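You operate a simulated robot arm through the tools that you are given. There is no shell and no other tool.

You are at the controls of a simulated robot arm. One attempt, no reset.

JOB
Open the corner cupboard left door, put the cleaner bottle from the lower shelf of the corner cupboard on the top of the small desk, then shut the door. Fetch the scrubbing brush and set it on the black tray on the ledge of the tall cupboard. Put the jasmine tea bag from the ledge of the tall cupboard on the desk beside the black hole punch. Take the brown ledger and put it on the ledge of the tall cupboard. Put the transfer holder marked "250" from the top of the sealing table on the top of the safe and the transfer holder that says "570" on the customer side of counter 21. Open the toner door. The order is free. Set down upright: cleaner bottle, transfer holder.

It is judged by the outcome, as a careful person would: the job done as asked, and still so three seconds after it is handed in. It fails if anything else is knocked over, pushed out of place, dropped, spilled or broken.

ROBOT AND FRAMES
A 6-joint arm with a two-finger parallel gripper on a trunk, on a base that drives. Base frame: it is fixed to the floor where the robot stands at the start and does not move with it; the origin is under the middle of the robot, x ahead of it, y to its left, z up. Lengths are in mm, angles in degrees, forces in N, time in s.
Its first joint turns from -166.0 to 166.0 degrees. Places, roughly: black tray (19x29x3 cm) [-100, -1900, 800]; brown ledger [-250, -2000, 1250]; cleaner bottle [-1750, -2000, 250]; corner cupboard left door [-1900, -1900, 400]; customer side of counter 21 [4200, 600, 800]; desk beside the black hole punch (25x30 cm) [-1540, 2000, 760]; ledge of the tall cupboard [-100, -1900, 800]; scrubbing brush (17x7x9 cm) [-2300, -2300, 800]; tea bag [-500, -2000, 750]; toner door [-1500, 5900, 700]; top of the safe [800, -1700, 1200]; top of the small desk [-1400, -900, 800]; transfer holder [2000, -1500, 750]. Payload 3.43 kg.
The tool frame sits at the grasp point between the pads (the TCP): z along the fingers, y along the line on which they close. The tips reach 34 mm beyond it. Largest opening 128 mm; finger width 24, thickness 12; the body of the gripper, 48 by 130 mm, starts 96 mm behind the TCP.
Orientation is told as [roll, pitch, yaw] about the base's x, y, z axes, in that order, counted from this pose: with the fingers straight down and closing along the base's y, the tool's x points along the base's -x, its y along +y and its z along -z.

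CONTROLS
- The arm moves only by the tool nudge_tool. Its argument "series" is text: rows parted by semicolons, each of 7 numbers parted by spaces: the shift along the tool's x, y, z in mm, then the turn, a rotation vector about the tool's x, y, z in degrees, then the gripper command, from -1 (shut) to 1 (fully open), values between in proportion. In form: dx dy dz ax ay az claw; .... A call has 1 to 20 rows; each row is the pose to reach, as a shift and turn from the pose commanded when the call began, along the tool's axes at that moment. Each row takes 0.2 s and may step no farther than 50 mm and 8.6 degrees from the row before; otherwise, or with a gripper value out of range, the whole call is refused. A pose out of reach is approached as far as the arm can. The call stops where the force on the tool passes 40 N (or 10 N more than at its start, if that is more) or the arm is blocked; 0.2 s more then pass. The fingers move at their own pace (about 153 mm/s each) and stop on an object; they squeeze with about 33 N. The grip force told is the motor's: it shows also when the fingers shut on nothing. Time passes only in rows, and 0.2 s behind the last, so rows that repeat a pose let the fingers close. It gives the time, the measured TCP pose, the force on the tool (base axes), the opening and the grip force at its end, in the units of the frame above (readings bear some noise), with the torque about the TCP (base axes, N m) and any sound that the robot's microphone picked up, and new pictures: "pictures" is both (left out), scene, wrist or none.
- Cameras (640 x 400 px; columns grow to the right, rows downward): "scene" is now at [85.4, 145.2, 1173.3]; the picture's right is [-1.00, -0.08, 0.00], its down [-0.06, 0.78, -0.62] and it looks along [0.05, -0.62, -0.79] (base axes); focal length 214 px, centre (320, 200). "wrist" rides on the gripper at [76, -11, -160] in the tool frame; the picture's right is [0.15, 0.99, 0.00], its down [-0.88, 0.13, -0.46] and it looks along [-0.45, 0.07, 0.89] (tool axes); focal length 234 px, centre (320, 200). There is no depth. A picture from a camera that has moved, and an enlarged one, comes with that camera's place and axes in the base frame and with its lens.
- base_move(legs): drives the robot by 1 to 6 legs, each [ahead, left, turn to the left] in mm, mm and degrees, along the robot's own axes; the way and the turn of a leg run together, so that a leg with both is an arc; at most 1500 mm and 180 degrees a leg. The arm and the cameras ride along, it lands a little off, and it stops where it bumps. It gives what a move gives, and a new picture of the scene camera.
- head_to(pan, tilt): turns the head with the scene camera to pan (to the left, within 143 degrees either way) and tilt (down, from -29 to 69), counted from straight ahead of the robot. It gives what a move gives, and a new picture of the scene camera.
- zoom(camera, box): a new picture of the part [left, top, right, bottom] of that camera's present view, enlarged. No time passes.
- hand_in(): hands the job in; it is judged then, once.

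Nothing tells you exact positions but the pictures and the camera data. Unless the task says otherwise, let go and move clear before handing in.

The tools are called after ">>>" by a JSON object that holds its "api" and its "payload". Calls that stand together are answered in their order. nudge_tool: Moves the arm, as the interface text tells. Its arguments: {"type":"object","properties":{"series":{"type":"string"},"pictures":{"type":"string","enum":["both","scene","wrist","none"]}},"required":["series"]} The other tools are called the same way: base_move (legs) drives the base; head_to (pan, tilt) turns the head that bears the scene camera; zoom (camera, box) takes an enlarged picture of a part of a camera's view; hand_in () hands the job in.

At the start:

```text
clock: 0.0
tool_pos: [743.0, 189.9, 885.6]
ee_rot: [0.0, 0.0, 0.0]
ft_force: [0.2, 0.5, 0.1]
ft_torque: [0.02, -0.01, -0.02]
gripper_width: 127.8
grasp_force: 0.0
robot x, y, heading: [-0.9, 0.1, -0.2]
head pan, tilt: [-85.6, 51.8]
```

scene: 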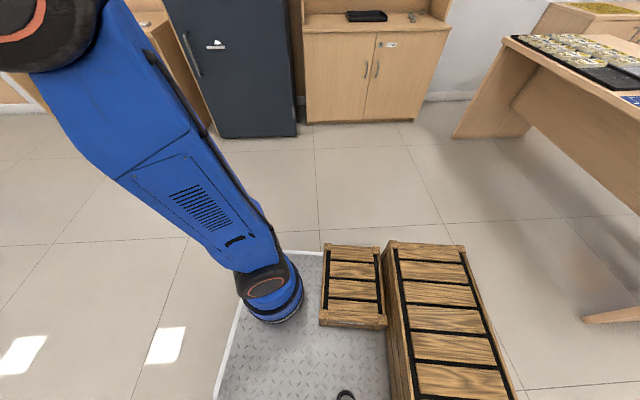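
wrist: 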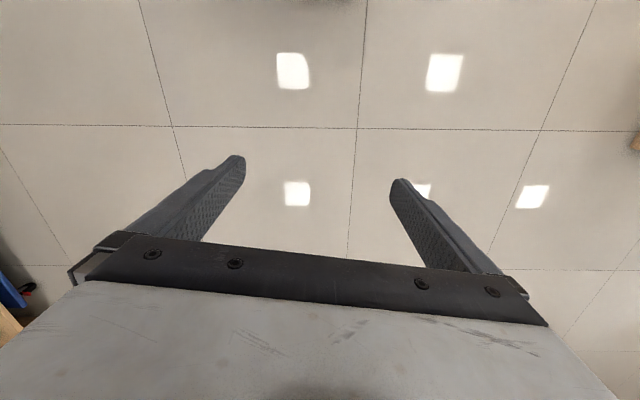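

I see a room with a tall cupboard with a ledge to the robot's right (−y), the dark safe next to it, and a wooden desk further along. I'll first look around with the head to map things.

>>> {"api": "head_to", "payload": {"pan": -90, "tilt": 20}}

>>> {"api": "head_to", "payload": {"pan": -135, "tilt": 20}}

>>> {"api": "head_to", "payload": {"pan": -40, "tilt": 20}}

>>> {"api": "head_to", "payload": {"pan": 0, "tilt": 20}}

>>> {"api": "head_to", "payload": {"pan": 50, "tilt": 20}}

>>> {"api": "head_to", "payload": {"pan": 100, "tilt": 20}}

>>> {"api": "head_to", "payload": {"pan": 142, "tilt": 20}}

```text
clock: 1.0
tool_pos: [742.9, 189.4, 884.9]
ee_rot: [0.0, 0.0, 0.0]
ft_force: [-0.6, 0.3, 0.0]
ft_torque: [0.0, 0.0, 0.0]
gripper_width: 127.9
grasp_force: 0.2
robot x, y, heading: [-3.1, -3.1, 0.1]
head pan, tilt: [-90.0, 20.0]
camera scene: at [79.6, 127.2, 1221.2], right [-1.0, 0.0, 0.0], down [0.0, 0.34, -0.94], along [0.0, -0.94, -0.34], focal length 214 px, centre (320, 200)
```

scene: 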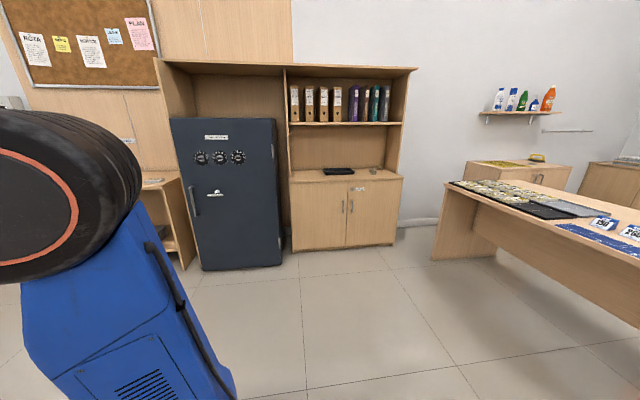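

```text
clock: 2.1
tool_pos: [743.3, 189.2, 886.8]
ee_rot: [0.0, 0.1, 0.1]
ft_force: [0.3, 0.7, -0.1]
ft_torque: [0.03, -0.01, 0.0]
gripper_width: 128.0
grasp_force: 0.0
robot x, y, heading: [-1.3, -1.2, -0.1]
head pan, tilt: [-135.0, 20.0]
camera scene: at [13.8, 154.4, 1221.3], right [-0.71, 0.71, 0.0], down [0.24, 0.24, -0.94], along [-0.66, -0.67, -0.34], focal length 214 px, centre (320, 200)
```

scene: 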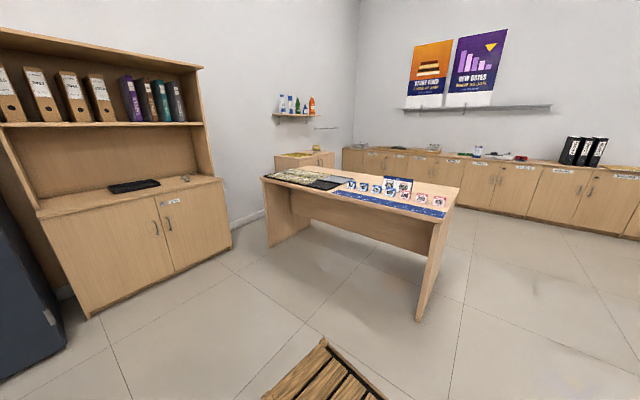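

```text
clock: 3.8
tool_pos: [742.7, 188.4, 887.6]
ee_rot: [0.0, 0.1, -0.1]
ft_force: [-0.2, 0.3, 0.3]
ft_torque: [0.0, 0.0, 0.0]
gripper_width: 127.8
grasp_force: 0.0
robot x, y, heading: [-0.8, 2.3, -0.2]
head pan, tilt: [-40.0, 20.0]
camera scene: at [150.9, 160.4, 1221.3], right [-0.64, -0.77, 0.0], down [-0.26, 0.22, -0.94], along [0.72, -0.6, -0.34], focal length 214 px, centre (320, 200)
```

scene: 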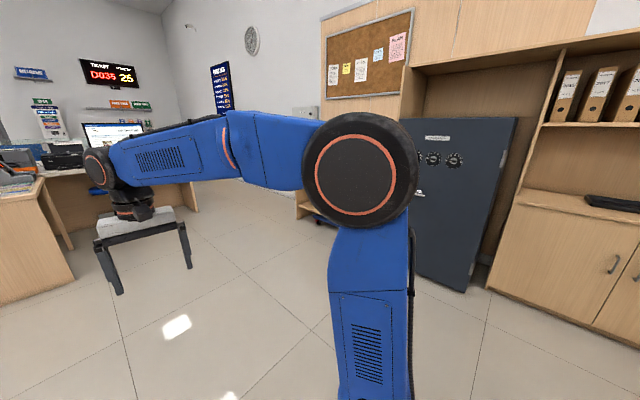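

```text
clock: 4.9
tool_pos: [743.9, 189.8, 886.1]
ee_rot: [0.1, 0.0, -0.1]
ft_force: [0.7, 0.2, -0.4]
ft_torque: [0.02, 0.0, -0.06]
gripper_width: 128.0
grasp_force: 0.0
robot x, y, heading: [-2.1, 0.8, 0.0]
head pan, tilt: [0.0, 20.0]
camera scene: at [172.7, 220.2, 1221.3], right [0.0, -1.0, 0.0], down [-0.34, 0.0, -0.94], along [0.94, 0.0, -0.34], focal length 214 px, centre (320, 200)
```

scene: 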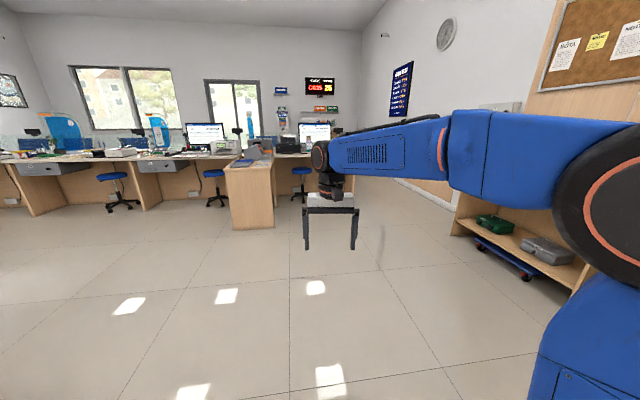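

```text
clock: 6.0
tool_pos: [743.3, 189.2, 885.4]
ee_rot: [0.0, 0.1, 0.0]
ft_force: [0.2, 0.8, -0.1]
ft_torque: [0.01, -0.01, 0.0]
gripper_width: 128.1
grasp_force: 0.1
robot x, y, heading: [-1.2, -1.3, 0.0]
head pan, tilt: [50.0, 20.0]
camera scene: at [139.5, 291.6, 1221.3], right [0.77, -0.64, 0.0], down [-0.22, -0.26, -0.94], along [0.6, 0.72, -0.34], focal length 214 px, centre (320, 200)
```

scene: 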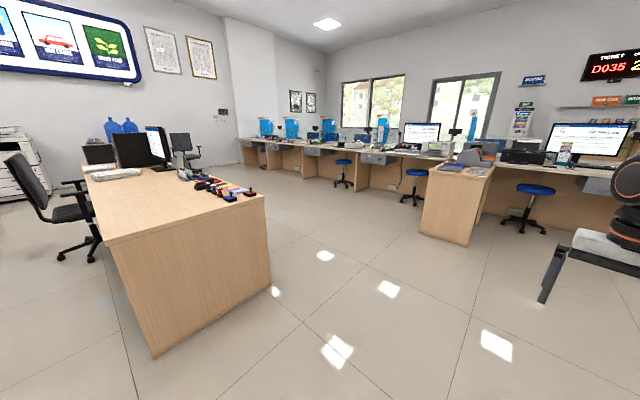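

```text
clock: 7.2
tool_pos: [743.4, 189.4, 886.8]
ee_rot: [0.0, 0.0, 0.0]
ft_force: [-0.6, 0.5, 0.2]
ft_torque: [0.02, 0.0, -0.03]
gripper_width: 128.0
grasp_force: 0.0
robot x, y, heading: [-1.2, 1.5, -0.1]
head pan, tilt: [100.0, 20.0]
camera scene: at [63.5, 312.0, 1221.3], right [0.98, 0.17, 0.0], down [0.06, -0.34, -0.94], along [-0.16, 0.93, -0.34], focal length 214 px, centre (320, 200)
```

scene: 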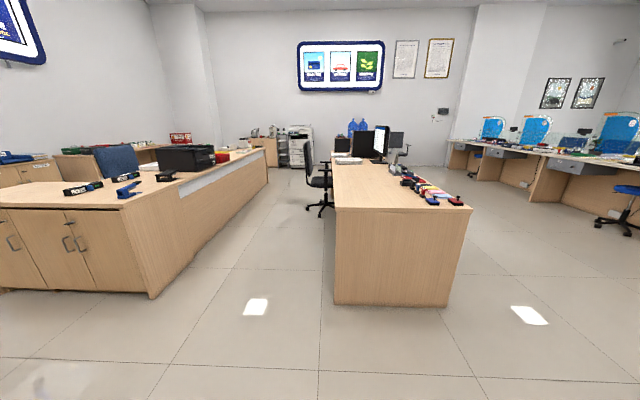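

```text
clock: 8.3
tool_pos: [742.9, 189.1, 886.4]
ee_rot: [-0.1, 0.0, 0.0]
ft_force: [0.6, 0.0, 0.1]
ft_torque: [0.0, 0.03, 0.02]
gripper_width: 128.0
grasp_force: 0.0
robot x, y, heading: [0.0, 1.3, 0.0]
head pan, tilt: [142.0, 20.0]
camera scene: at [6.3, 277.7, 1221.3], right [0.62, 0.79, 0.0], down [0.27, -0.21, -0.94], along [-0.74, 0.58, -0.34], focal length 214 px, centre (320, 200)
```

scene: 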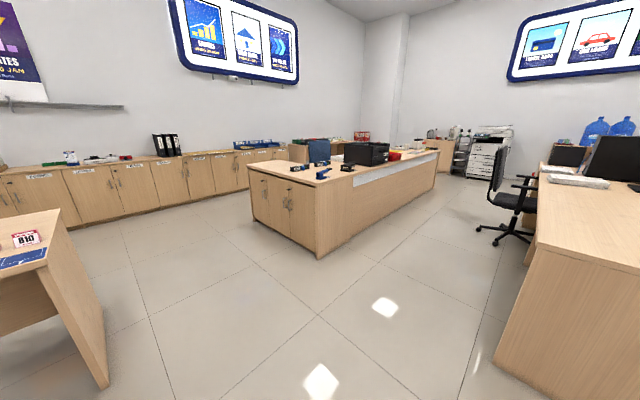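

I've got a rough map of the room: tall cupboard, safe, small desk, counters, long desk and copier. Now I'll look at the robot's own platform and enlarge the task objects.

>>> {"api": "head_to", "payload": {"pan": -90, "tilt": 69}}

>>> {"api": "head_to", "payload": {"pan": -140, "tilt": 69}}

>>> {"api": "head_to", "payload": {"pan": -90, "tilt": 10}}

>>> {"api": "zoom", "payload": {"camera": "scene", "box": [270, 80, 430, 180]}}

>>> {"api": "zoom", "payload": {"camera": "scene", "box": [430, 60, 640, 190]}}

>>> {"api": "zoom", "payload": {"camera": "scene", "box": [430, 130, 640, 260]}}

```text
clock: 11.6
tool_pos: [742.9, 189.9, 886.4]
ee_rot: [0.0, 0.0, 0.0]
ft_force: [0.4, 0.6, 0.3]
ft_torque: [0.0, 0.02, 0.01]
gripper_width: 128.0
grasp_force: 0.1
robot x, y, heading: [-3.4, 0.5, -0.1]
head pan, tilt: [-90.0, 68.8]
camera scene: at [79.6, 164.4, 1153.8], right [-1.0, 0.0, 0.0], down [0.0, 0.93, -0.36], along [0.0, -0.36, -0.93], focal length 214 px, centre (320, 200)
```

scene: 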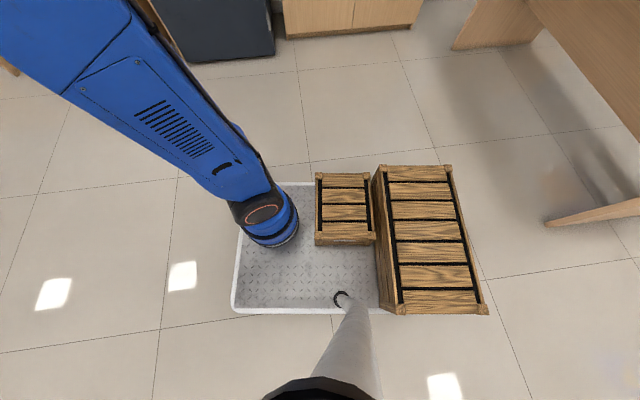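

```text
clock: 12.8
tool_pos: [743.0, 188.4, 886.9]
ee_rot: [0.0, 0.1, -0.1]
ft_force: [-0.3, 0.5, 0.0]
ft_torque: [-0.02, -0.01, -0.01]
gripper_width: 127.9
grasp_force: 0.0
robot x, y, heading: [4.4, -0.2, -0.0]
head pan, tilt: [-140.0, 68.8]
camera scene: at [36.8, 184.3, 1153.8], right [-0.64, 0.77, 0.0], down [0.71, 0.6, -0.36], along [-0.28, -0.23, -0.93], focal length 214 px, centre (320, 200)
```

scene: 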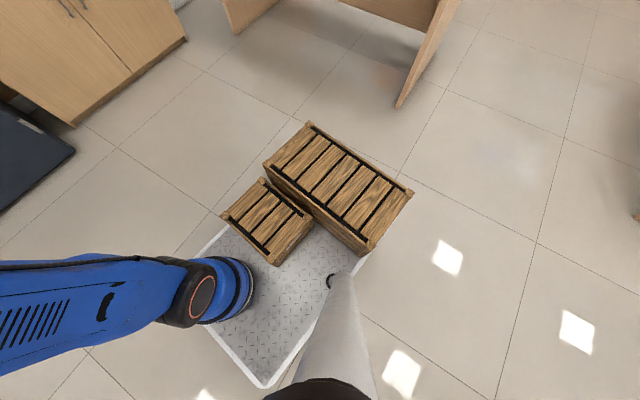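

```text
clock: 14.1
tool_pos: [744.1, 189.6, 886.0]
ee_rot: [0.0, 0.0, 0.0]
ft_force: [0.1, -0.7, 0.1]
ft_torque: [0.0, 0.01, -0.01]
gripper_width: 127.9
grasp_force: 0.3
robot x, y, heading: [-4.1, -3.5, 0.1]
head pan, tilt: [-90.0, 10.0]
camera scene: at [79.6, 127.3, 1237.5], right [-1.0, 0.0, 0.0], down [0.0, 0.17, -0.98], along [0.0, -0.98, -0.17], focal length 214 px, centre (320, 200)
```

scene: 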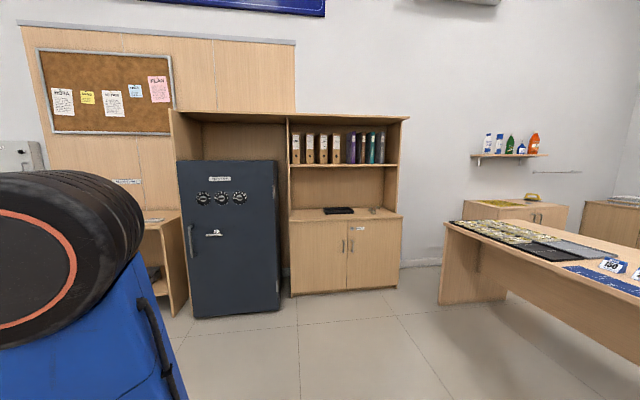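

```text
4.00 times, centred on (350, 130) of scene
camera zoom: at [79.6, 127.3, 1237.5], right [-1.0, 0.0, 0.0], down [0.0, 0.17, -0.98], along [0.0, -0.98, -0.17], focal length 858 px, centre (200, 480)
```

zoom: 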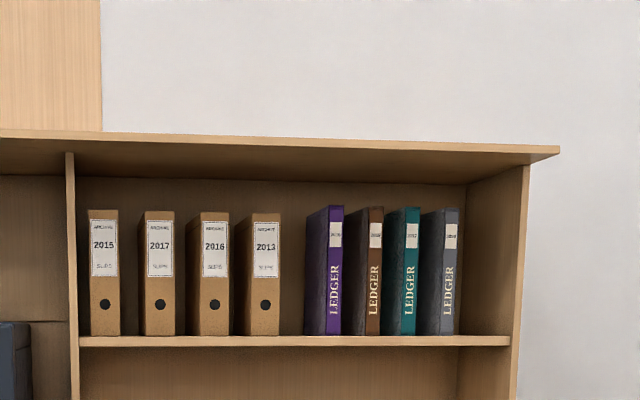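

```text
3.05 times, centred on (535, 125) of scene
camera zoom: at [79.6, 127.3, 1237.5], right [-1.0, 0.0, 0.0], down [0.0, 0.17, -0.98], along [0.0, -0.98, -0.17], focal length 654 px, centre (-335, 429)
```

zoom: 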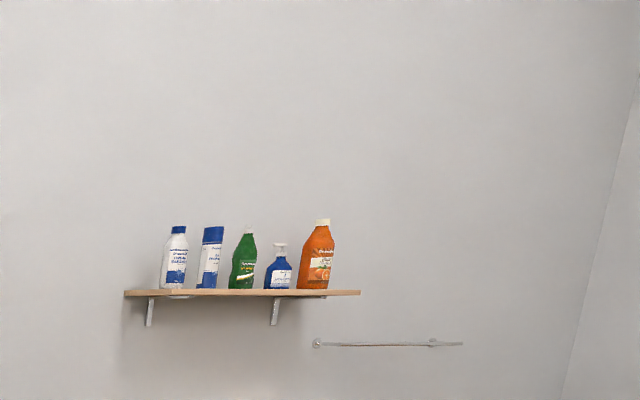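

```text
3.05 times, centred on (535, 195) of scene
camera zoom: at [79.6, 127.3, 1237.5], right [-1.0, 0.0, 0.0], down [0.0, 0.17, -0.98], along [0.0, -0.98, -0.17], focal length 654 px, centre (-335, 215)
```

zoom: 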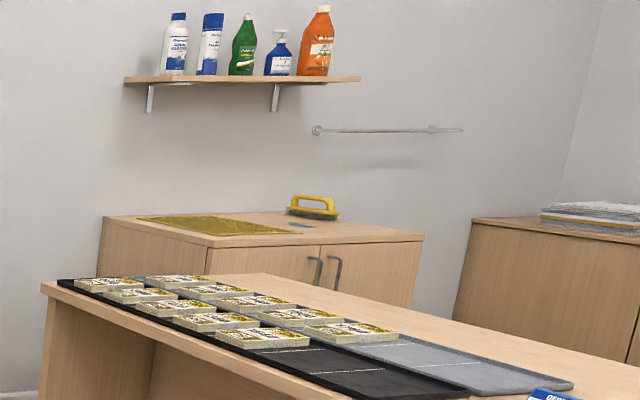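

The brown ledger stands between the purple and teal ledgers; the brush is on the corner cupboard. Before driving I'll test the arm's reach by extending it forward in free space.

>>> {"api": "nudge_tool", "payload": {"series": "-50 0 0 0 0 0 1; -100 0 0 0 0 0 1; -150 0 0 0 0 0 1; -200 0 0 0 0 0 1; -250 0 0 0 0 0 1; -300 0 0 0 0 0 1; -350 0 0 0 0 0 1; -400 0 0 0 0 0 1; -450 0 0 0 0 0 1; -500 0 0 0 0 0 1; -550 0 0 0 0 0 1; -600 0 0 0 0 0 1", "pictures": "none"}}

>>> {"api": "head_to", "payload": {"pan": -30, "tilt": 45}}

```text
clock: 16.7
tool_pos: [1190.0, 159.0, 831.6]
ee_rot: [0.1, -0.3, 0.1]
ft_force: [-1.6, 0.6, 2.2]
ft_torque: [0.0, -0.15, 0.03]
gripper_width: 128.0
grasp_force: 0.0
out of reach, approached as far as the arm can: row 9, 10, 11, 12
robot x, y, heading: [4.3, -3.5, -0.1]
head pan, tilt: [-90.0, 10.0]
```

```text
clock: 18.0
tool_pos: [1191.4, 158.3, 829.2]
ee_rot: [-0.1, 0.0, -0.1]
ft_force: [0.8, 0.5, -0.1]
ft_torque: [-0.01, 0.03, 0.0]
gripper_width: 128.1
grasp_force: 0.0
robot x, y, heading: [0.4, -3.7, -0.4]
head pan, tilt: [-30.0, 45.0]
camera scene: at [150.1, 179.6, 1182.6], right [-0.5, -0.87, 0.0], down [-0.61, 0.35, -0.71], along [0.61, -0.35, -0.71], focal length 214 px, centre (320, 200)
```

scene: 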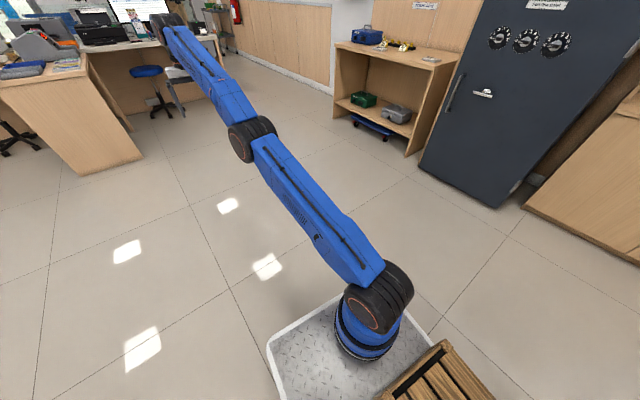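

The arm axis seems about 220 mm ahead of the base centre. Now I'll zoom on the sealing table and ledge from here.

>>> {"api": "zoom", "payload": {"camera": "scene", "box": [330, 10, 470, 97]}}

>>> {"api": "head_to", "payload": {"pan": -45, "tilt": 15}}

>>> {"api": "head_to", "payload": {"pan": -95, "tilt": 25}}

>>> {"api": "zoom", "payload": {"camera": "scene", "box": [260, 120, 420, 220]}}

```text
4.57 times, centred on (400, 54) of scene
camera zoom: at [150.1, 179.6, 1182.6], right [-0.5, -0.87, 0.0], down [-0.61, 0.35, -0.71], along [0.61, -0.35, -0.71], focal length 980 px, centre (-46, 870)
```

zoom: 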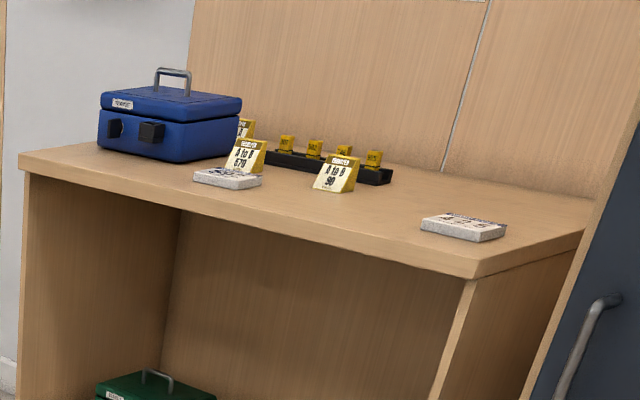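

```text
clock: 18.9
tool_pos: [1192.0, 158.0, 827.6]
ee_rot: [0.1, 0.0, 0.0]
ft_force: [-0.8, -0.1, 0.0]
ft_torque: [0.01, 0.0, 0.0]
gripper_width: 128.1
grasp_force: 0.0
robot x, y, heading: [-0.1, 0.3, -0.2]
head pan, tilt: [-45.0, 15.0]
camera scene: at [145.8, 154.3, 1229.3], right [-0.71, -0.71, 0.0], down [-0.18, 0.18, -0.97], along [0.68, -0.68, -0.26], focal length 214 px, centre (320, 200)
```

scene: 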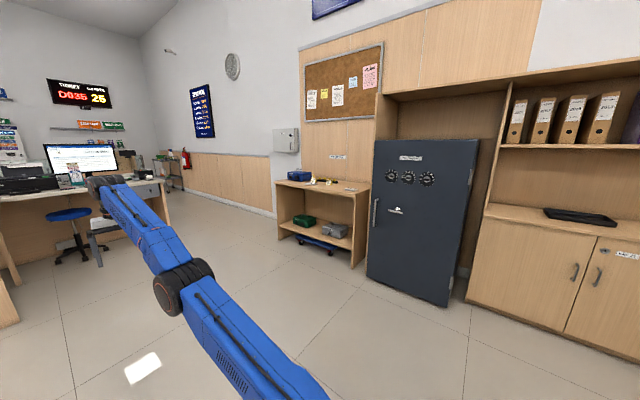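

```text
clock: 20.1
tool_pos: [1192.5, 157.9, 829.2]
ee_rot: [0.0, 0.0, 0.0]
ft_force: [0.8, 0.1, 0.6]
ft_torque: [0.01, -0.02, 0.0]
gripper_width: 128.0
grasp_force: 0.0
robot x, y, heading: [-0.7, -0.1, -0.1]
head pan, tilt: [-95.0, 25.0]
camera scene: at [71.7, 128.5, 1213.2], right [-1.0, 0.09, 0.0], down [0.04, 0.42, -0.91], along [-0.08, -0.9, -0.42], focal length 214 px, centre (320, 200)
```

scene: 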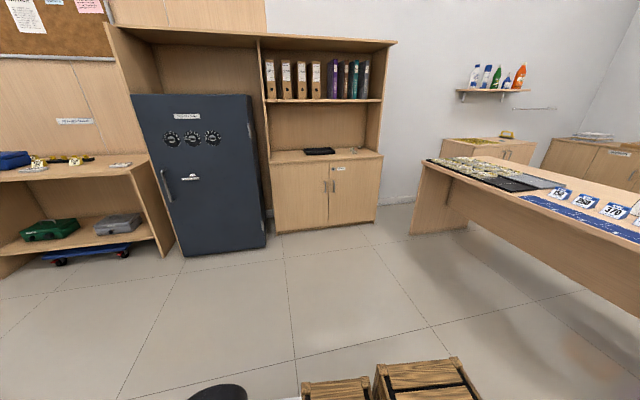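

```text
4.00 times, centred on (340, 170) of scene
camera zoom: at [71.7, 128.5, 1213.2], right [-1.0, 0.09, 0.0], down [0.04, 0.42, -0.91], along [-0.08, -0.9, -0.42], focal length 858 px, centre (240, 320)
```

zoom: 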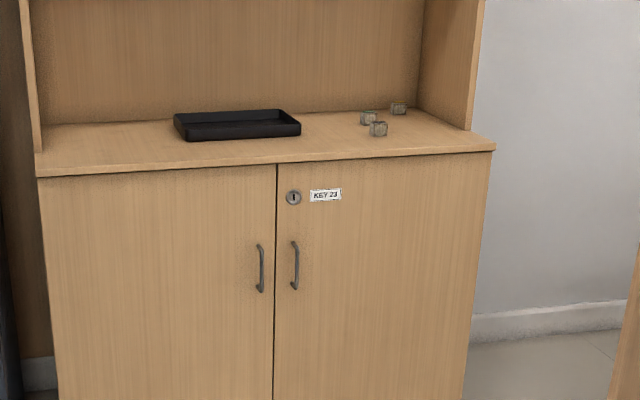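

The transfer holders are the yellow wedge signs ("A to B 270", "90", …) on the sealing table; three small tea bags sit on the tall cupboard's ledge right of the tray. I'll retract the arm and drive to the sealing table to see closely.

>>> {"api": "nudge_tool", "payload": {"series": "44 -16 -22 0 0 0 1; 88 -32 -44 0 0 0 1; 132 -48 -66 0 0 0 1; 176 -64 -88 0 0 0 1; 220 -80 -110 0 0 0 1; 264 -96 -132 0 0 0 1; 308 -112 -154 0 0 0 1; 352 -128 -176 0 0 0 1; 396 -144 -198 0 0 0 1; 440 -158 -220 0 0 0 1", "pictures": "none"}}

>>> {"api": "base_move", "payload": {"legs": [[1400, 0, 0], [400, 0, -90], [200, 0, 0]]}}

```text
refused: row 1 steps farther than a row can; nothing moved
```

```text
clock: 31.9
tool_pos: [1772.9, -1615.4, 833.5]
ee_rot: [-0.2, 0.5, -91.3]
ft_force: [-0.7, 4.5, 3.9]
ft_torque: [0.11, 0.27, -0.3]
gripper_width: 127.9
grasp_force: 0.2
robot x, y, heading: [1637.9, -421.1, -91.0]
head pan, tilt: [-95.0, 25.0]
stopped in leg 3: the force on the tool passed its limit at 122 N (the readings are from after the stop); the commanded pose is now the measured one
camera scene: at [1762.2, -499.7, 1213.2], right [0.1, 0.99, 0.0], down [0.42, -0.04, -0.91], along [-0.9, 0.09, -0.42], focal length 214 px, centre (320, 200)
```

scene: 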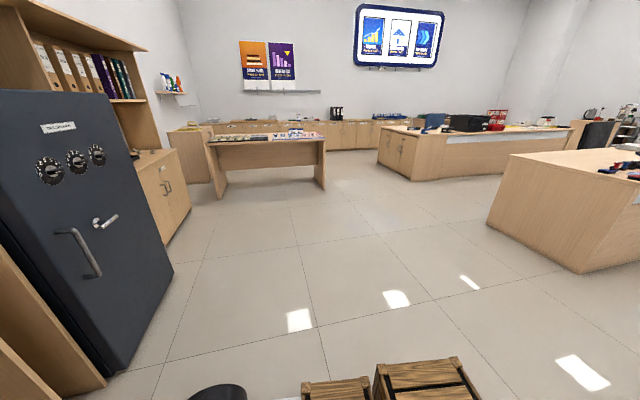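

The retract was refused (step too long) while the base move still ran, so the extended arm hit something over the sealing table. I'll check what was touched before anything else.

>>> {"api": "head_to", "payload": {"pan": 0, "tilt": 35}}

>>> {"api": "zoom", "payload": {"camera": "wrist", "box": [0, 0, 640, 400]}}

```text
clock: 33.6
tool_pos: [1773.0, -1615.4, 831.8]
ee_rot: [-0.2, 0.6, -91.3]
ft_force: [-0.4, 9.7, 7.1]
ft_torque: [0.23, 0.51, -0.69]
gripper_width: 128.2
grasp_force: 0.0
robot x, y, heading: [1632.9, -429.4, -91.1]
head pan, tilt: [0.0, 35.0]
camera scene: at [1852.3, -597.1, 1197.5], right [-1.0, 0.02, 0.0], down [0.01, 0.57, -0.82], along [-0.01, -0.82, -0.57], focal length 214 px, centre (320, 200)
```

scene: 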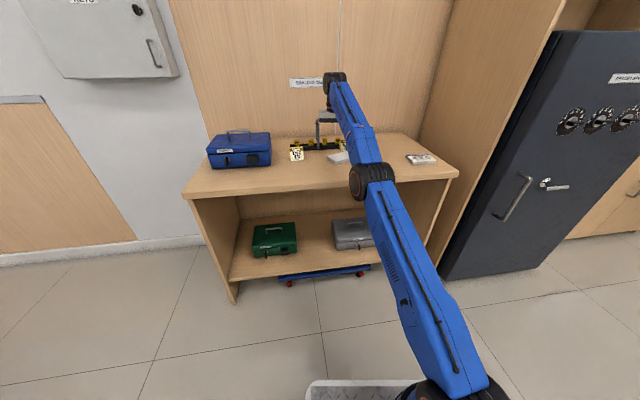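

```text
1.00 times, centred on (320, 200) of wrist (not enlarged: the box is as wide or as high as the picture)
camera zoom: at [1765.6, -1541.8, 993.5], right [0.99, 0.12, 0.0], down [0.11, -0.89, 0.45], along [0.05, -0.44, -0.89], focal length 234 px, centre (320, 200)
```

zoom: 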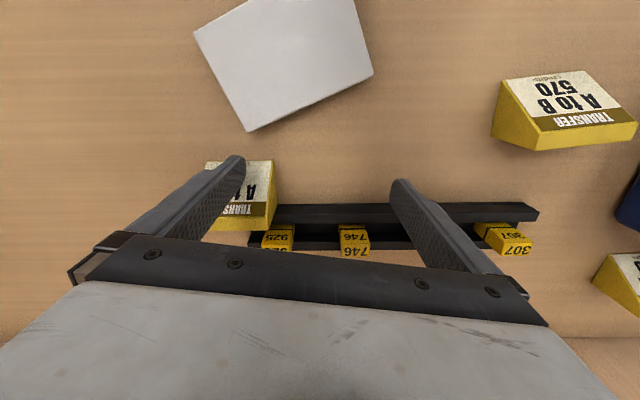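

The white block near the gripper seems to be elsewhere than before; I'll zoom in to compare the current state with the starting picture.

>>> {"api": "zoom", "payload": {"camera": "scene", "box": [190, 100, 350, 200]}}

>>> {"api": "zoom", "payload": {"camera": "scene", "box": [310, 100, 470, 200]}}

>>> {"api": "zoom", "payload": {"camera": "wrist", "box": [180, 0, 640, 290]}}

```text
4.00 times, centred on (270, 150) of scene
camera zoom: at [1852.3, -597.1, 1197.5], right [-1.0, 0.02, 0.0], down [0.01, 0.57, -0.82], along [-0.01, -0.82, -0.57], focal length 858 px, centre (520, 400)
```

zoom: 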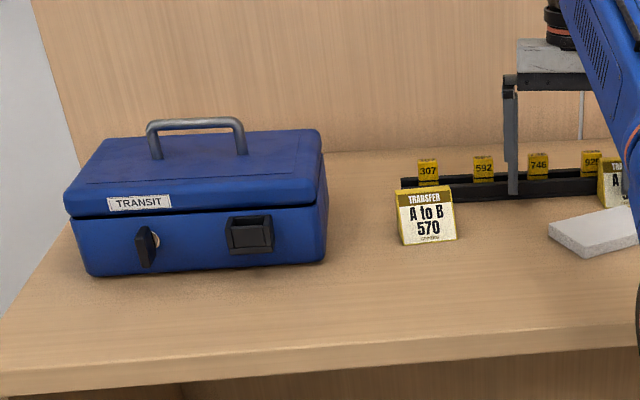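

```text
4.00 times, centred on (390, 150) of scene
camera zoom: at [1852.3, -597.1, 1197.5], right [-1.0, 0.02, 0.0], down [0.01, 0.57, -0.82], along [-0.01, -0.82, -0.57], focal length 858 px, centre (40, 400)
```

zoom: 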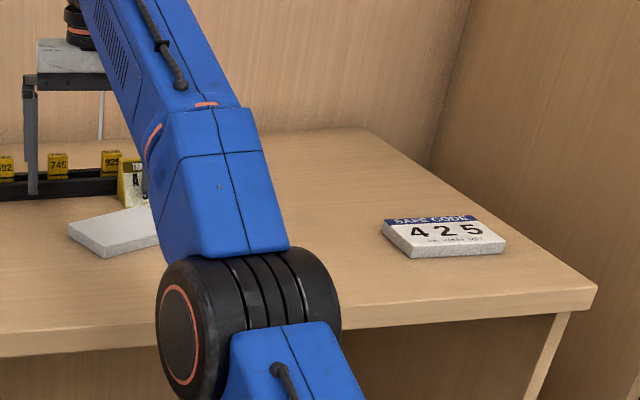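

```text
1.38 times, centred on (410, 145) of wrist
camera zoom: at [1765.6, -1541.8, 993.5], right [0.99, 0.12, 0.0], down [0.11, -0.89, 0.45], along [0.05, -0.44, -0.89], focal length 323 px, centre (196, 276)
```

zoom: 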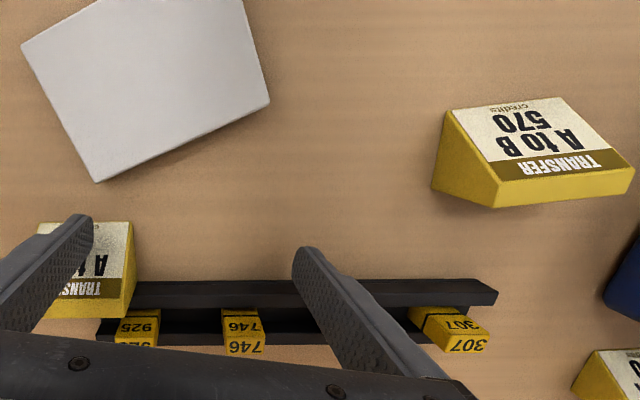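

The flat block was flipped and displaced (originally in front of "570"), and a finger now presses on the second holder. I'll back off 12 mm gently and then lift straight up to inspect.

>>> {"api": "nudge_tool", "payload": {"series": "4 0 0 0 0 0 1; 8 0 0 0 0 0 1; 10 0 -2 0 0 0 1; 12 0 -10 0 0 0 1; 12 0 -30 0 0 0 1; 12 0 -60 0 0 0 1; 12 0 -100 0 0 0 1; 12 0 -140 0 0 0 1"}}

```text
clock: 35.4
tool_pos: [1765.6, -1575.3, 905.3]
ee_rot: [0.0, 0.6, -91.3]
ft_force: [0.0, 0.2, 0.6]
ft_torque: [-0.03, -0.03, 0.01]
gripper_width: 128.1
grasp_force: 0.1
out of reach, approached as far as the arm can: row 1, 2, 3, 4, 5, 6, 7, 8
robot x, y, heading: [1633.0, -425.6, -90.7]
head pan, tilt: [0.0, 35.0]
camera scene: at [1852.4, -597.5, 1197.4], right [-1.0, 0.02, 0.0], down [0.01, 0.57, -0.82], along [-0.01, -0.82, -0.57], focal length 214 px, centre (320, 200)
camera wrist: at [1757.8, -1501.4, 1067.0], right [0.99, 0.12, 0.0], down [0.11, -0.89, 0.45], along [0.05, -0.44, -0.89], focal length 234 px, centre (320, 200)
```

scene: 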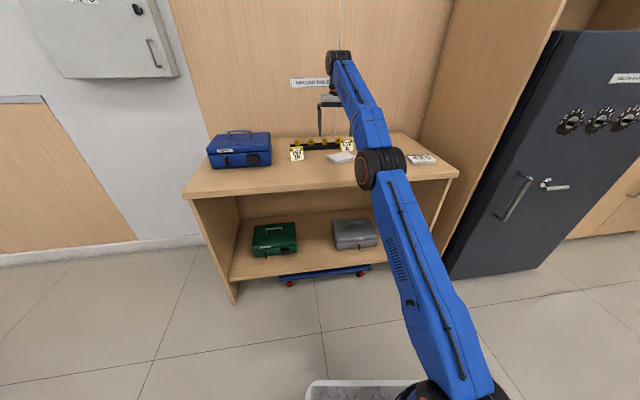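
wrist: 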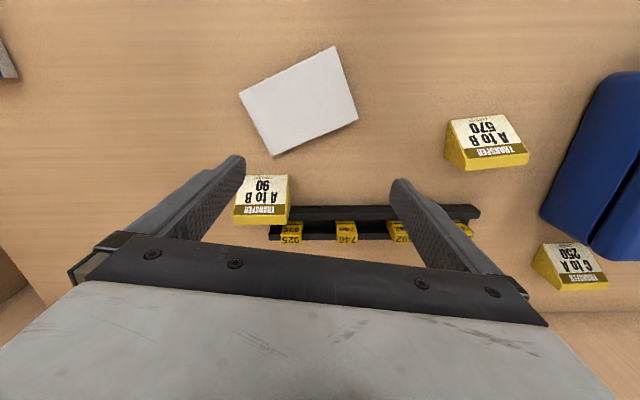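

I can now read "A to B 90", "A to B 570" and "C to A 250" (near the blue box). I'll retract the arm well clear and up, then study how to restore the flipped block and the shifted "90" holder.

>>> {"api": "nudge_tool", "payload": {"series": "20 0 -20 0 0 0 1; 40 0 -40 0 0 0 1; 70 0 -60 0 0 0 1; 105 0 -80 0 0 0 1; 140 0 -100 0 0 0 1; 175 0 -120 0 0 0 1; 210 0 -140 0 0 0 1; 245 0 -160 0 0 0 1; 280 0 -180 0 0 0 1; 315 0 -200 0 0 0 1; 350 0 -210 0 0 0 1; 390 0 -220 0 0 0 1"}}

```text
clock: 38.0
tool_pos: [1775.0, -1188.8, 1127.8]
ee_rot: [-0.1, 0.6, -91.2]
ft_force: [-0.5, -1.3, -0.9]
ft_torque: [0.08, 0.04, -0.01]
gripper_width: 128.3
grasp_force: 0.0
robot x, y, heading: [1634.4, -427.7, -90.9]
head pan, tilt: [0.0, 35.0]
camera scene: at [1852.5, -598.1, 1197.3], right [-1.0, 0.02, 0.0], down [0.01, 0.57, -0.82], along [-0.01, -0.82, -0.57], focal length 214 px, centre (320, 200)
camera wrist: at [1767.6, -1115.4, 1289.3], right [0.99, 0.13, 0.0], down [0.11, -0.89, 0.44], along [0.05, -0.44, -0.9], focal length 234 px, centre (320, 200)
```

scene: 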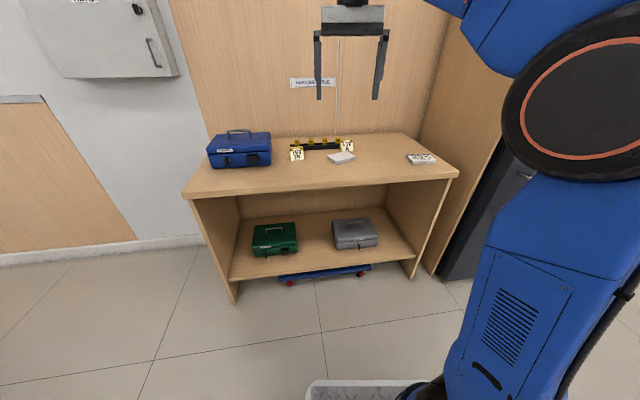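
wrist: 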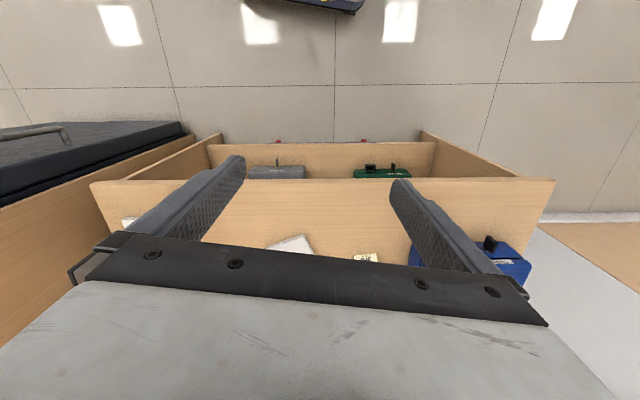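

>>> {"api": "zoom", "payload": {"camera": "scene", "box": [250, 120, 378, 200]}}

>>> {"api": "zoom", "payload": {"camera": "scene", "box": [350, 120, 478, 200]}}

```text
5.00 times, centred on (314, 160) of scene
camera zoom: at [1852.5, -598.1, 1197.3], right [-1.0, 0.02, 0.0], down [0.01, 0.57, -0.82], along [-0.01, -0.82, -0.57], focal length 1072 px, centre (350, 400)
```

zoom: 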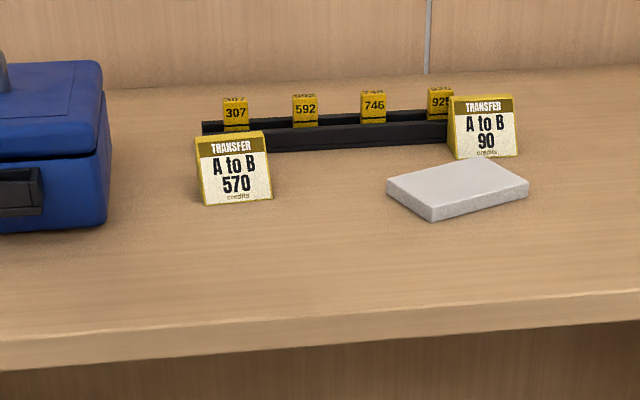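

```text
5.00 times, centred on (414, 160) of scene
camera zoom: at [1852.5, -598.1, 1197.3], right [-1.0, 0.02, 0.0], down [0.01, 0.57, -0.82], along [-0.01, -0.82, -0.57], focal length 1072 px, centre (-150, 400)
```

zoom: 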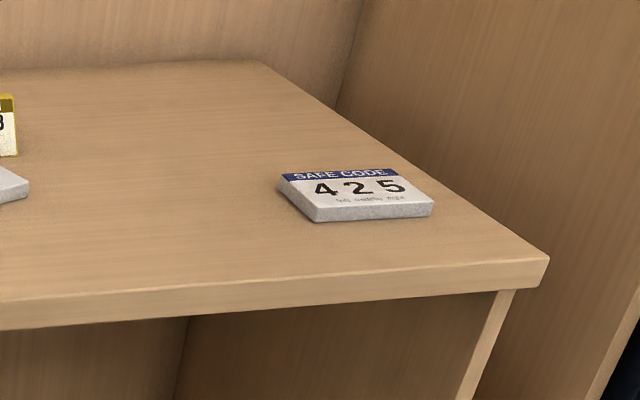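

Comparing pictures: "570", "250" and the rack are unmoved; the "90" holder got shoved about 50–60 mm back/right and the loose card block got flipped and moved. I'll drive a bit nearer (arm high) and then repair both.

>>> {"api": "base_move", "payload": {"legs": [[300, 250, 0.8]]}}

```text
clock: 40.5
tool_pos: [2030.6, -1491.8, 1129.0]
ee_rot: [-0.1, 0.5, -90.7]
ft_force: [0.9, -0.3, -0.2]
ft_torque: [-0.01, 0.0, -0.01]
gripper_width: 128.2
grasp_force: 0.1
robot x, y, heading: [1883.6, -732.9, -90.2]
head pan, tilt: [0.0, 35.0]
camera scene: at [2100.7, -899.5, 1197.4], right [-1.0, 0.01, 0.0], down [0.0, 0.57, -0.82], along [0.0, -0.82, -0.57], focal length 214 px, centre (320, 200)
```

scene: 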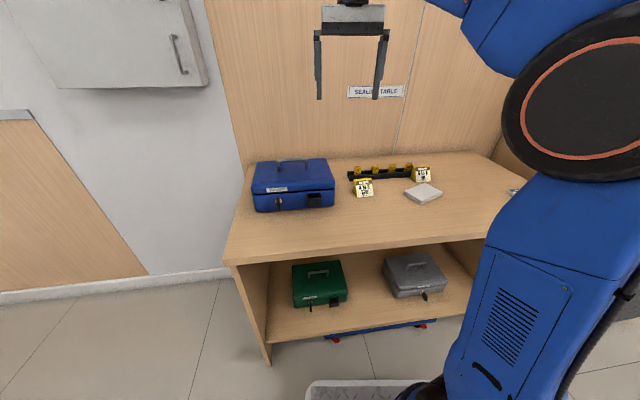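

>>> {"api": "head_to", "payload": {"pan": -12, "tilt": 38}}

>>> {"api": "zoom", "payload": {"camera": "scene", "box": [260, 130, 388, 210]}}

>>> {"api": "zoom", "payload": {"camera": "scene", "box": [180, 120, 308, 200]}}

```text
clock: 41.2
tool_pos: [2029.7, -1489.9, 1128.4]
ee_rot: [-0.2, 0.6, -90.6]
ft_force: [-0.2, 0.7, -0.2]
ft_torque: [-0.01, -0.01, 0.05]
gripper_width: 128.2
grasp_force: 0.0
robot x, y, heading: [1883.6, -724.8, -90.5]
head pan, tilt: [-12.0, 38.0]
camera scene: at [2082.8, -895.7, 1192.9], right [-0.98, 0.21, 0.0], down [0.13, 0.6, -0.79], along [-0.17, -0.77, -0.62], focal length 214 px, centre (320, 200)
```

scene: 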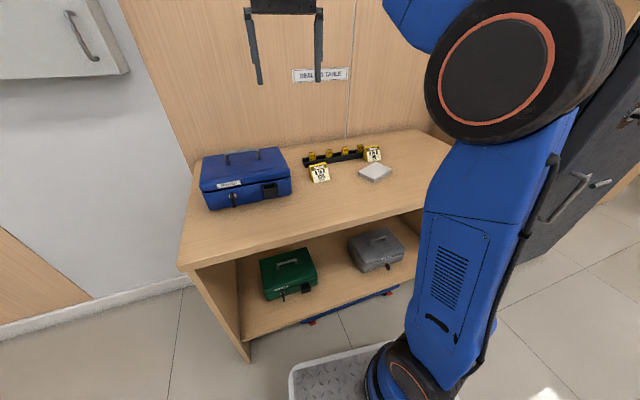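

```text
5.00 times, centred on (324, 170) of scene
camera zoom: at [2082.8, -895.7, 1192.9], right [-0.98, 0.21, 0.0], down [0.13, 0.6, -0.79], along [-0.17, -0.77, -0.62], focal length 1072 px, centre (300, 350)
```

zoom: 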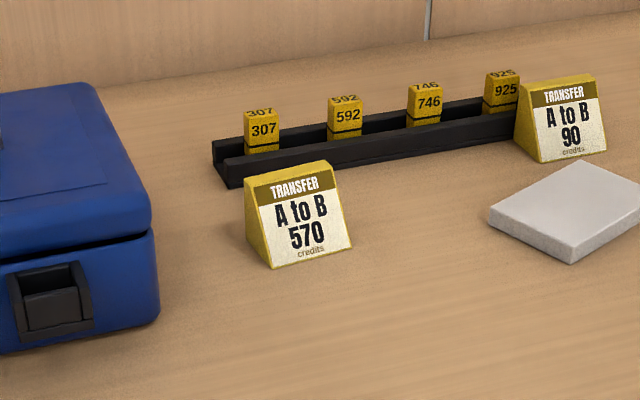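

```text
5.00 times, centred on (244, 160) of scene
camera zoom: at [2082.8, -895.7, 1192.9], right [-0.98, 0.21, 0.0], down [0.13, 0.6, -0.79], along [-0.17, -0.77, -0.62], focal length 1072 px, centre (700, 400)
```

zoom: 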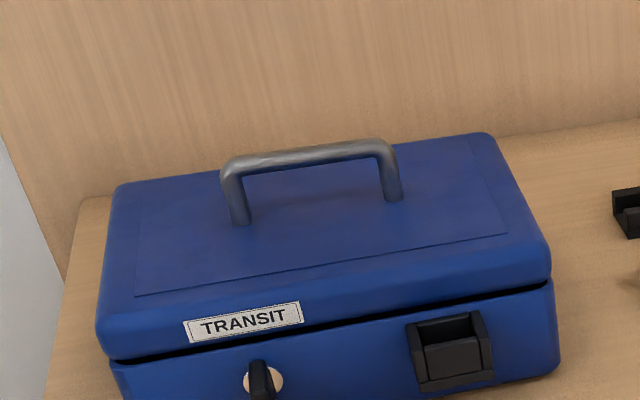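

Positions worked out: holder "90" now at about (1696,−1646), should be ~45 mm further +x and ~55 mm nearer the front. I'll bring the gripper above it with a narrower opening.

>>> {"api": "nudge_tool", "payload": {"series": "-18 -42 0 0 0 -1 0.4; -36 -84 0 0 0 -2 0.4; -54 -126 0 0 0 -3 0.4; -72 -168 0 0 0 -4 0.4; -90 -210 0 0 0 -5 0.4; -108 -252 0 0 0 -6 0.4; -126 -294 0 0 0 -7 0.4; -143 -334 0 0 0 -8 0.4; -143 -334 40 0 0 -8 0.4; -143 -334 80 0 0 -8 0.4; -143 -334 120 0 0 -8 0.4; -143 -334 160 0 0 -8 0.4"}}

```text
clock: 43.8
tool_pos: [1693.4, -1627.6, 965.7]
ee_rot: [-0.1, 0.7, -82.6]
ft_force: [0.4, -0.2, -0.7]
ft_torque: [-0.02, 0.03, 0.0]
gripper_width: 89.8
grasp_force: 0.0
robot x, y, heading: [1881.1, -731.1, -90.3]
head pan, tilt: [-12.0, 38.0]
camera scene: at [2082.7, -895.7, 1192.9], right [-0.98, 0.21, 0.0], down [0.13, 0.6, -0.79], along [-0.17, -0.77, -0.62], focal length 214 px, centre (320, 200)
camera wrist: at [1673.6, -1556.4, 1127.5], right [0.96, 0.27, 0.0], down [0.24, -0.86, 0.45], along [0.12, -0.43, -0.89], focal length 234 px, centre (320, 200)
```

scene: 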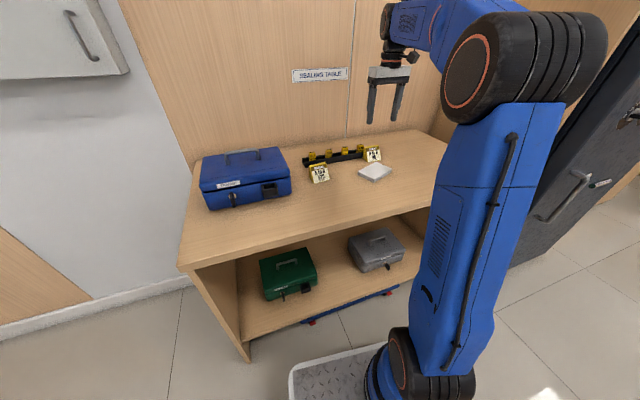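
wrist: 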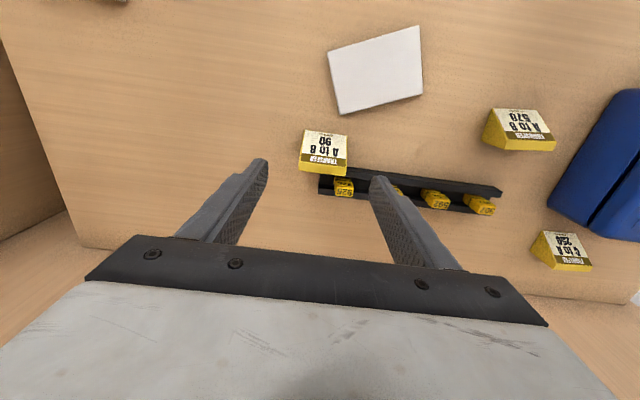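

The gripper is nearly aligned over "90"; I'll shift 8 mm along the closing axis, descend and check before gripping.

>>> {"api": "nudge_tool", "payload": {"series": "-4 4 20 0 0 -1 0.4; -8 8 50 0 0 -2 0.4; -8 8 85 0 0 -2 0.4; -8 8 115 0 0 -2 0.4; -8 8 140 0 0 -2 0.4; -8 8 152 0 0 -2 0.4"}}

```text
clock: 45.2
tool_pos: [1702.0, -1633.8, 815.3]
ee_rot: [-0.1, 0.6, -80.6]
ft_force: [-0.8, -0.2, 0.7]
ft_torque: [0.02, -0.01, -0.04]
gripper_width: 89.8
grasp_force: 0.0
robot x, y, heading: [1883.4, -735.4, -90.5]
head pan, tilt: [-12.0, 38.0]
camera scene: at [2082.7, -895.7, 1192.9], right [-0.98, 0.21, 0.0], down [0.13, 0.6, -0.79], along [-0.17, -0.77, -0.62], focal length 214 px, centre (320, 200)
camera wrist: at [1680.4, -1562.7, 976.7], right [0.95, 0.31, 0.0], down [0.27, -0.85, 0.45], along [0.14, -0.42, -0.89], focal length 234 px, centre (320, 200)
```

scene: 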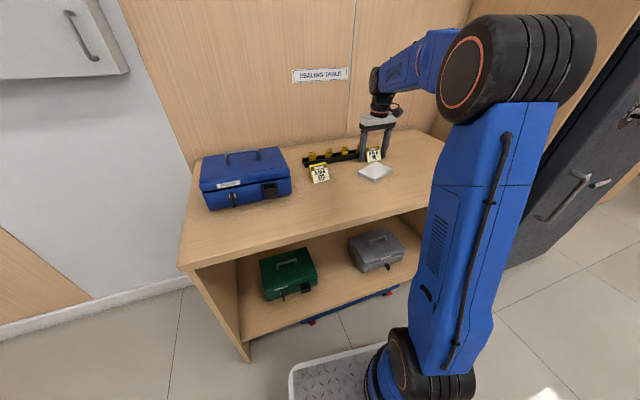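
wrist: 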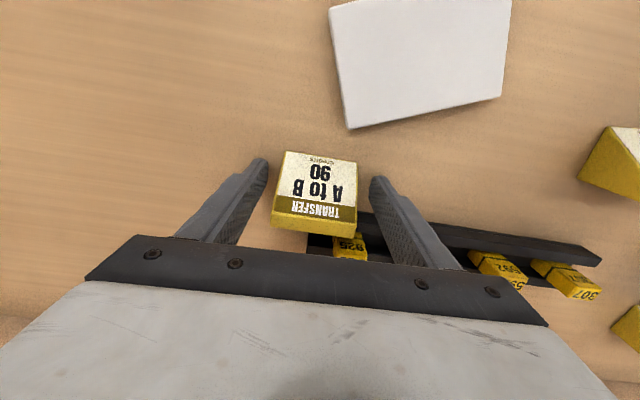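

The block lies where the "90" must go, so I'll first deal with the block: rise, centre over it with the fingers along its long axis (yaw −60).

>>> {"api": "nudge_tool", "payload": {"series": "0 0 -40 0 0 0 0.4; 0 0 -80 0 0 0 0.4; 0 0 -115 0 0 0 0.6; 25 14 -120 0 0 -5 1; 50 28 -120 0 0 -10 1; 75 42 -120 0 0 -15 1; 97 56 -120 0 0 -20.5 1; 97 56 -100 0 0 -20.5 1"}}

```text
clock: 47.0
tool_pos: [1741.8, -1531.9, 915.0]
ee_rot: [0.2, 0.7, -60.1]
ft_force: [-0.4, -0.2, -0.6]
ft_torque: [-0.01, 0.01, -0.04]
gripper_width: 128.1
grasp_force: 0.1
robot x, y, heading: [1881.0, -729.3, -90.3]
head pan, tilt: [-12.0, 38.0]
camera scene: at [2082.6, -895.8, 1192.9], right [-0.98, 0.21, 0.0], down [0.13, 0.6, -0.79], along [-0.17, -0.77, -0.62], focal length 214 px, centre (320, 200)
camera wrist: at [1696.6, -1473.1, 1077.7], right [0.78, 0.62, 0.0], down [0.55, -0.7, 0.45], along [0.28, -0.35, -0.89], focal length 234 px, centre (320, 200)
```

scene: 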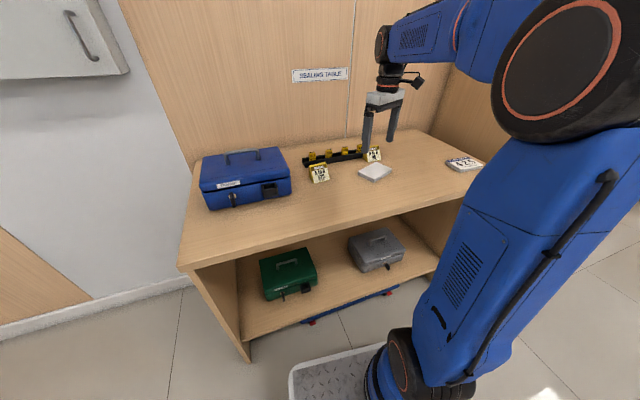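
wrist: 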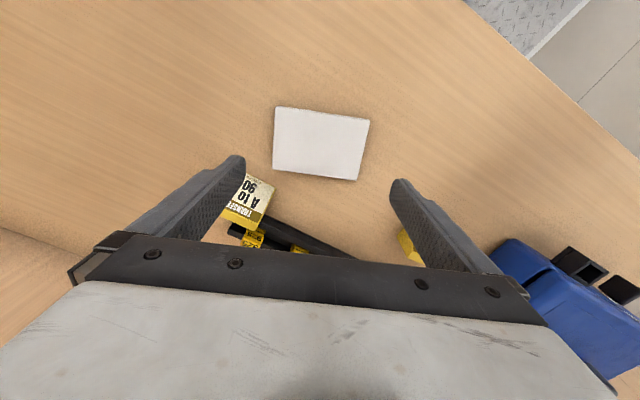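

The block is well centred. I'll descend, grip it by its ends, and lift.

>>> {"api": "nudge_tool", "payload": {"series": "0 0 40 0 0 0 1; 0 0 75 0 0 0 1; 0 0 95 0 0 0 1; 0 0 103 0 0 0 1; 0 0 103 0 0 0 -0.2; 0 0 103 0 0 0 -0.2; 0 0 103 0 0 0 -0.2; 0 0 103 0 0 0 -0.2"}}

```text
clock: 48.8
tool_pos: [1743.0, -1529.8, 814.7]
ee_rot: [0.1, 0.6, -60.1]
ft_force: [-1.4, -3.1, 7.6]
ft_torque: [-0.23, 0.16, 0.01]
gripper_width: 109.0
grasp_force: 32.8
robot x, y, heading: [1882.8, -729.2, -90.4]
head pan, tilt: [-12.0, 38.0]
camera scene: at [2082.7, -895.6, 1192.9], right [-0.98, 0.21, 0.0], down [0.13, 0.6, -0.79], along [-0.17, -0.77, -0.62], focal length 214 px, centre (320, 200)
camera wrist: at [1697.2, -1472.2, 975.8], right [0.78, 0.62, 0.0], down [0.55, -0.7, 0.45], along [0.28, -0.35, -0.89], focal length 234 px, centre (320, 200)
```

scene: 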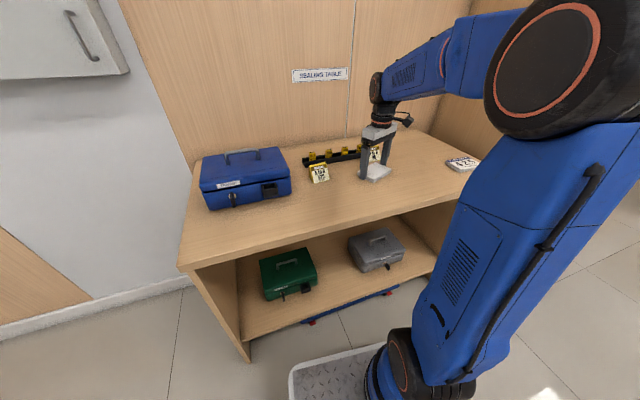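
wrist: 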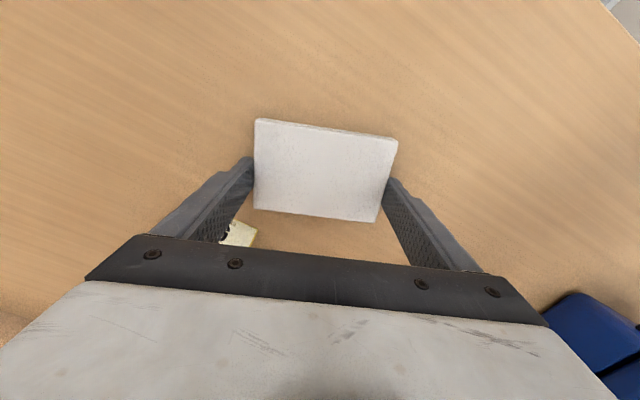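

Gripped (109 mm). I'll lift it high and tilt it sideways so the head camera can see the printed underside and its text direction.

>>> {"api": "nudge_tool", "payload": {"series": "0 0 -15 0 0 0 -0.2; 0 0 -50 0 0 0 -0.2; 0 0 -95 0 0 0 -0.2; 0 0 -140 0 0 0 -0.2; -4 15 -185 -6 0 0 -0.2; -8 30 -225 -13 0 0 -0.2; -12 45 -265 -20 0 0 -0.2; -16 60 -305 -27 0 0 -0.2; -20 75 -345 -34 0 0 -0.2; -24 90 -385 -41 0 0 -0.2; -27 105 -420 -48 0 0 -0.2; -27 107 -435 -54 0 0 -0.2; -27 107 -435 -60 0 0 -0.2", "pictures": "none"}}

>>> {"api": "head_to", "payload": {"pan": -15, "tilt": 10}}

```text
clock: 51.6
tool_pos: [2000.9, -1502.8, 1147.3]
ee_rot: [59.4, -2.2, -64.8]
ft_force: [-0.3, -0.1, -0.3]
ft_torque: [-0.02, 0.07, 0.0]
gripper_width: 108.8
grasp_force: 33.5
out of reach, approached as far as the arm can: row 8, 9, 10, 11, 12, 13
robot x, y, heading: [1882.7, -730.7, -90.3]
head pan, tilt: [-12.0, 38.0]
```

```text
clock: 52.5
tool_pos: [2000.9, -1503.2, 1146.9]
ee_rot: [59.3, -2.2, -64.8]
ft_force: [-0.6, -0.4, -0.1]
ft_torque: [-0.03, -0.01, 0.03]
gripper_width: 108.9
grasp_force: 33.1
robot x, y, heading: [1882.4, -732.1, -90.5]
head pan, tilt: [-15.0, 10.0]
camera scene: at [2076.6, -901.1, 1237.5], right [-0.96, 0.26, 0.0], down [0.05, 0.17, -0.98], along [-0.26, -0.95, -0.17], focal length 214 px, centre (320, 200)
```

scene: 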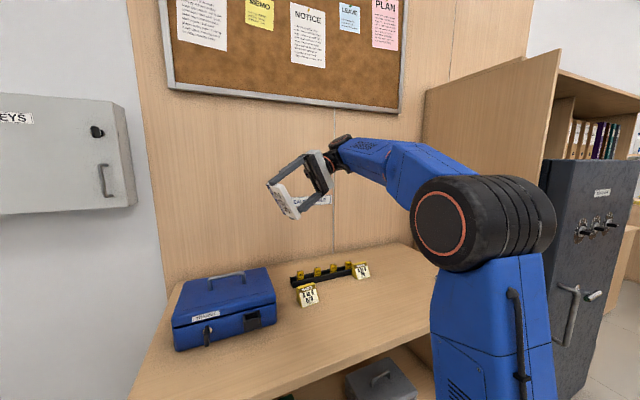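

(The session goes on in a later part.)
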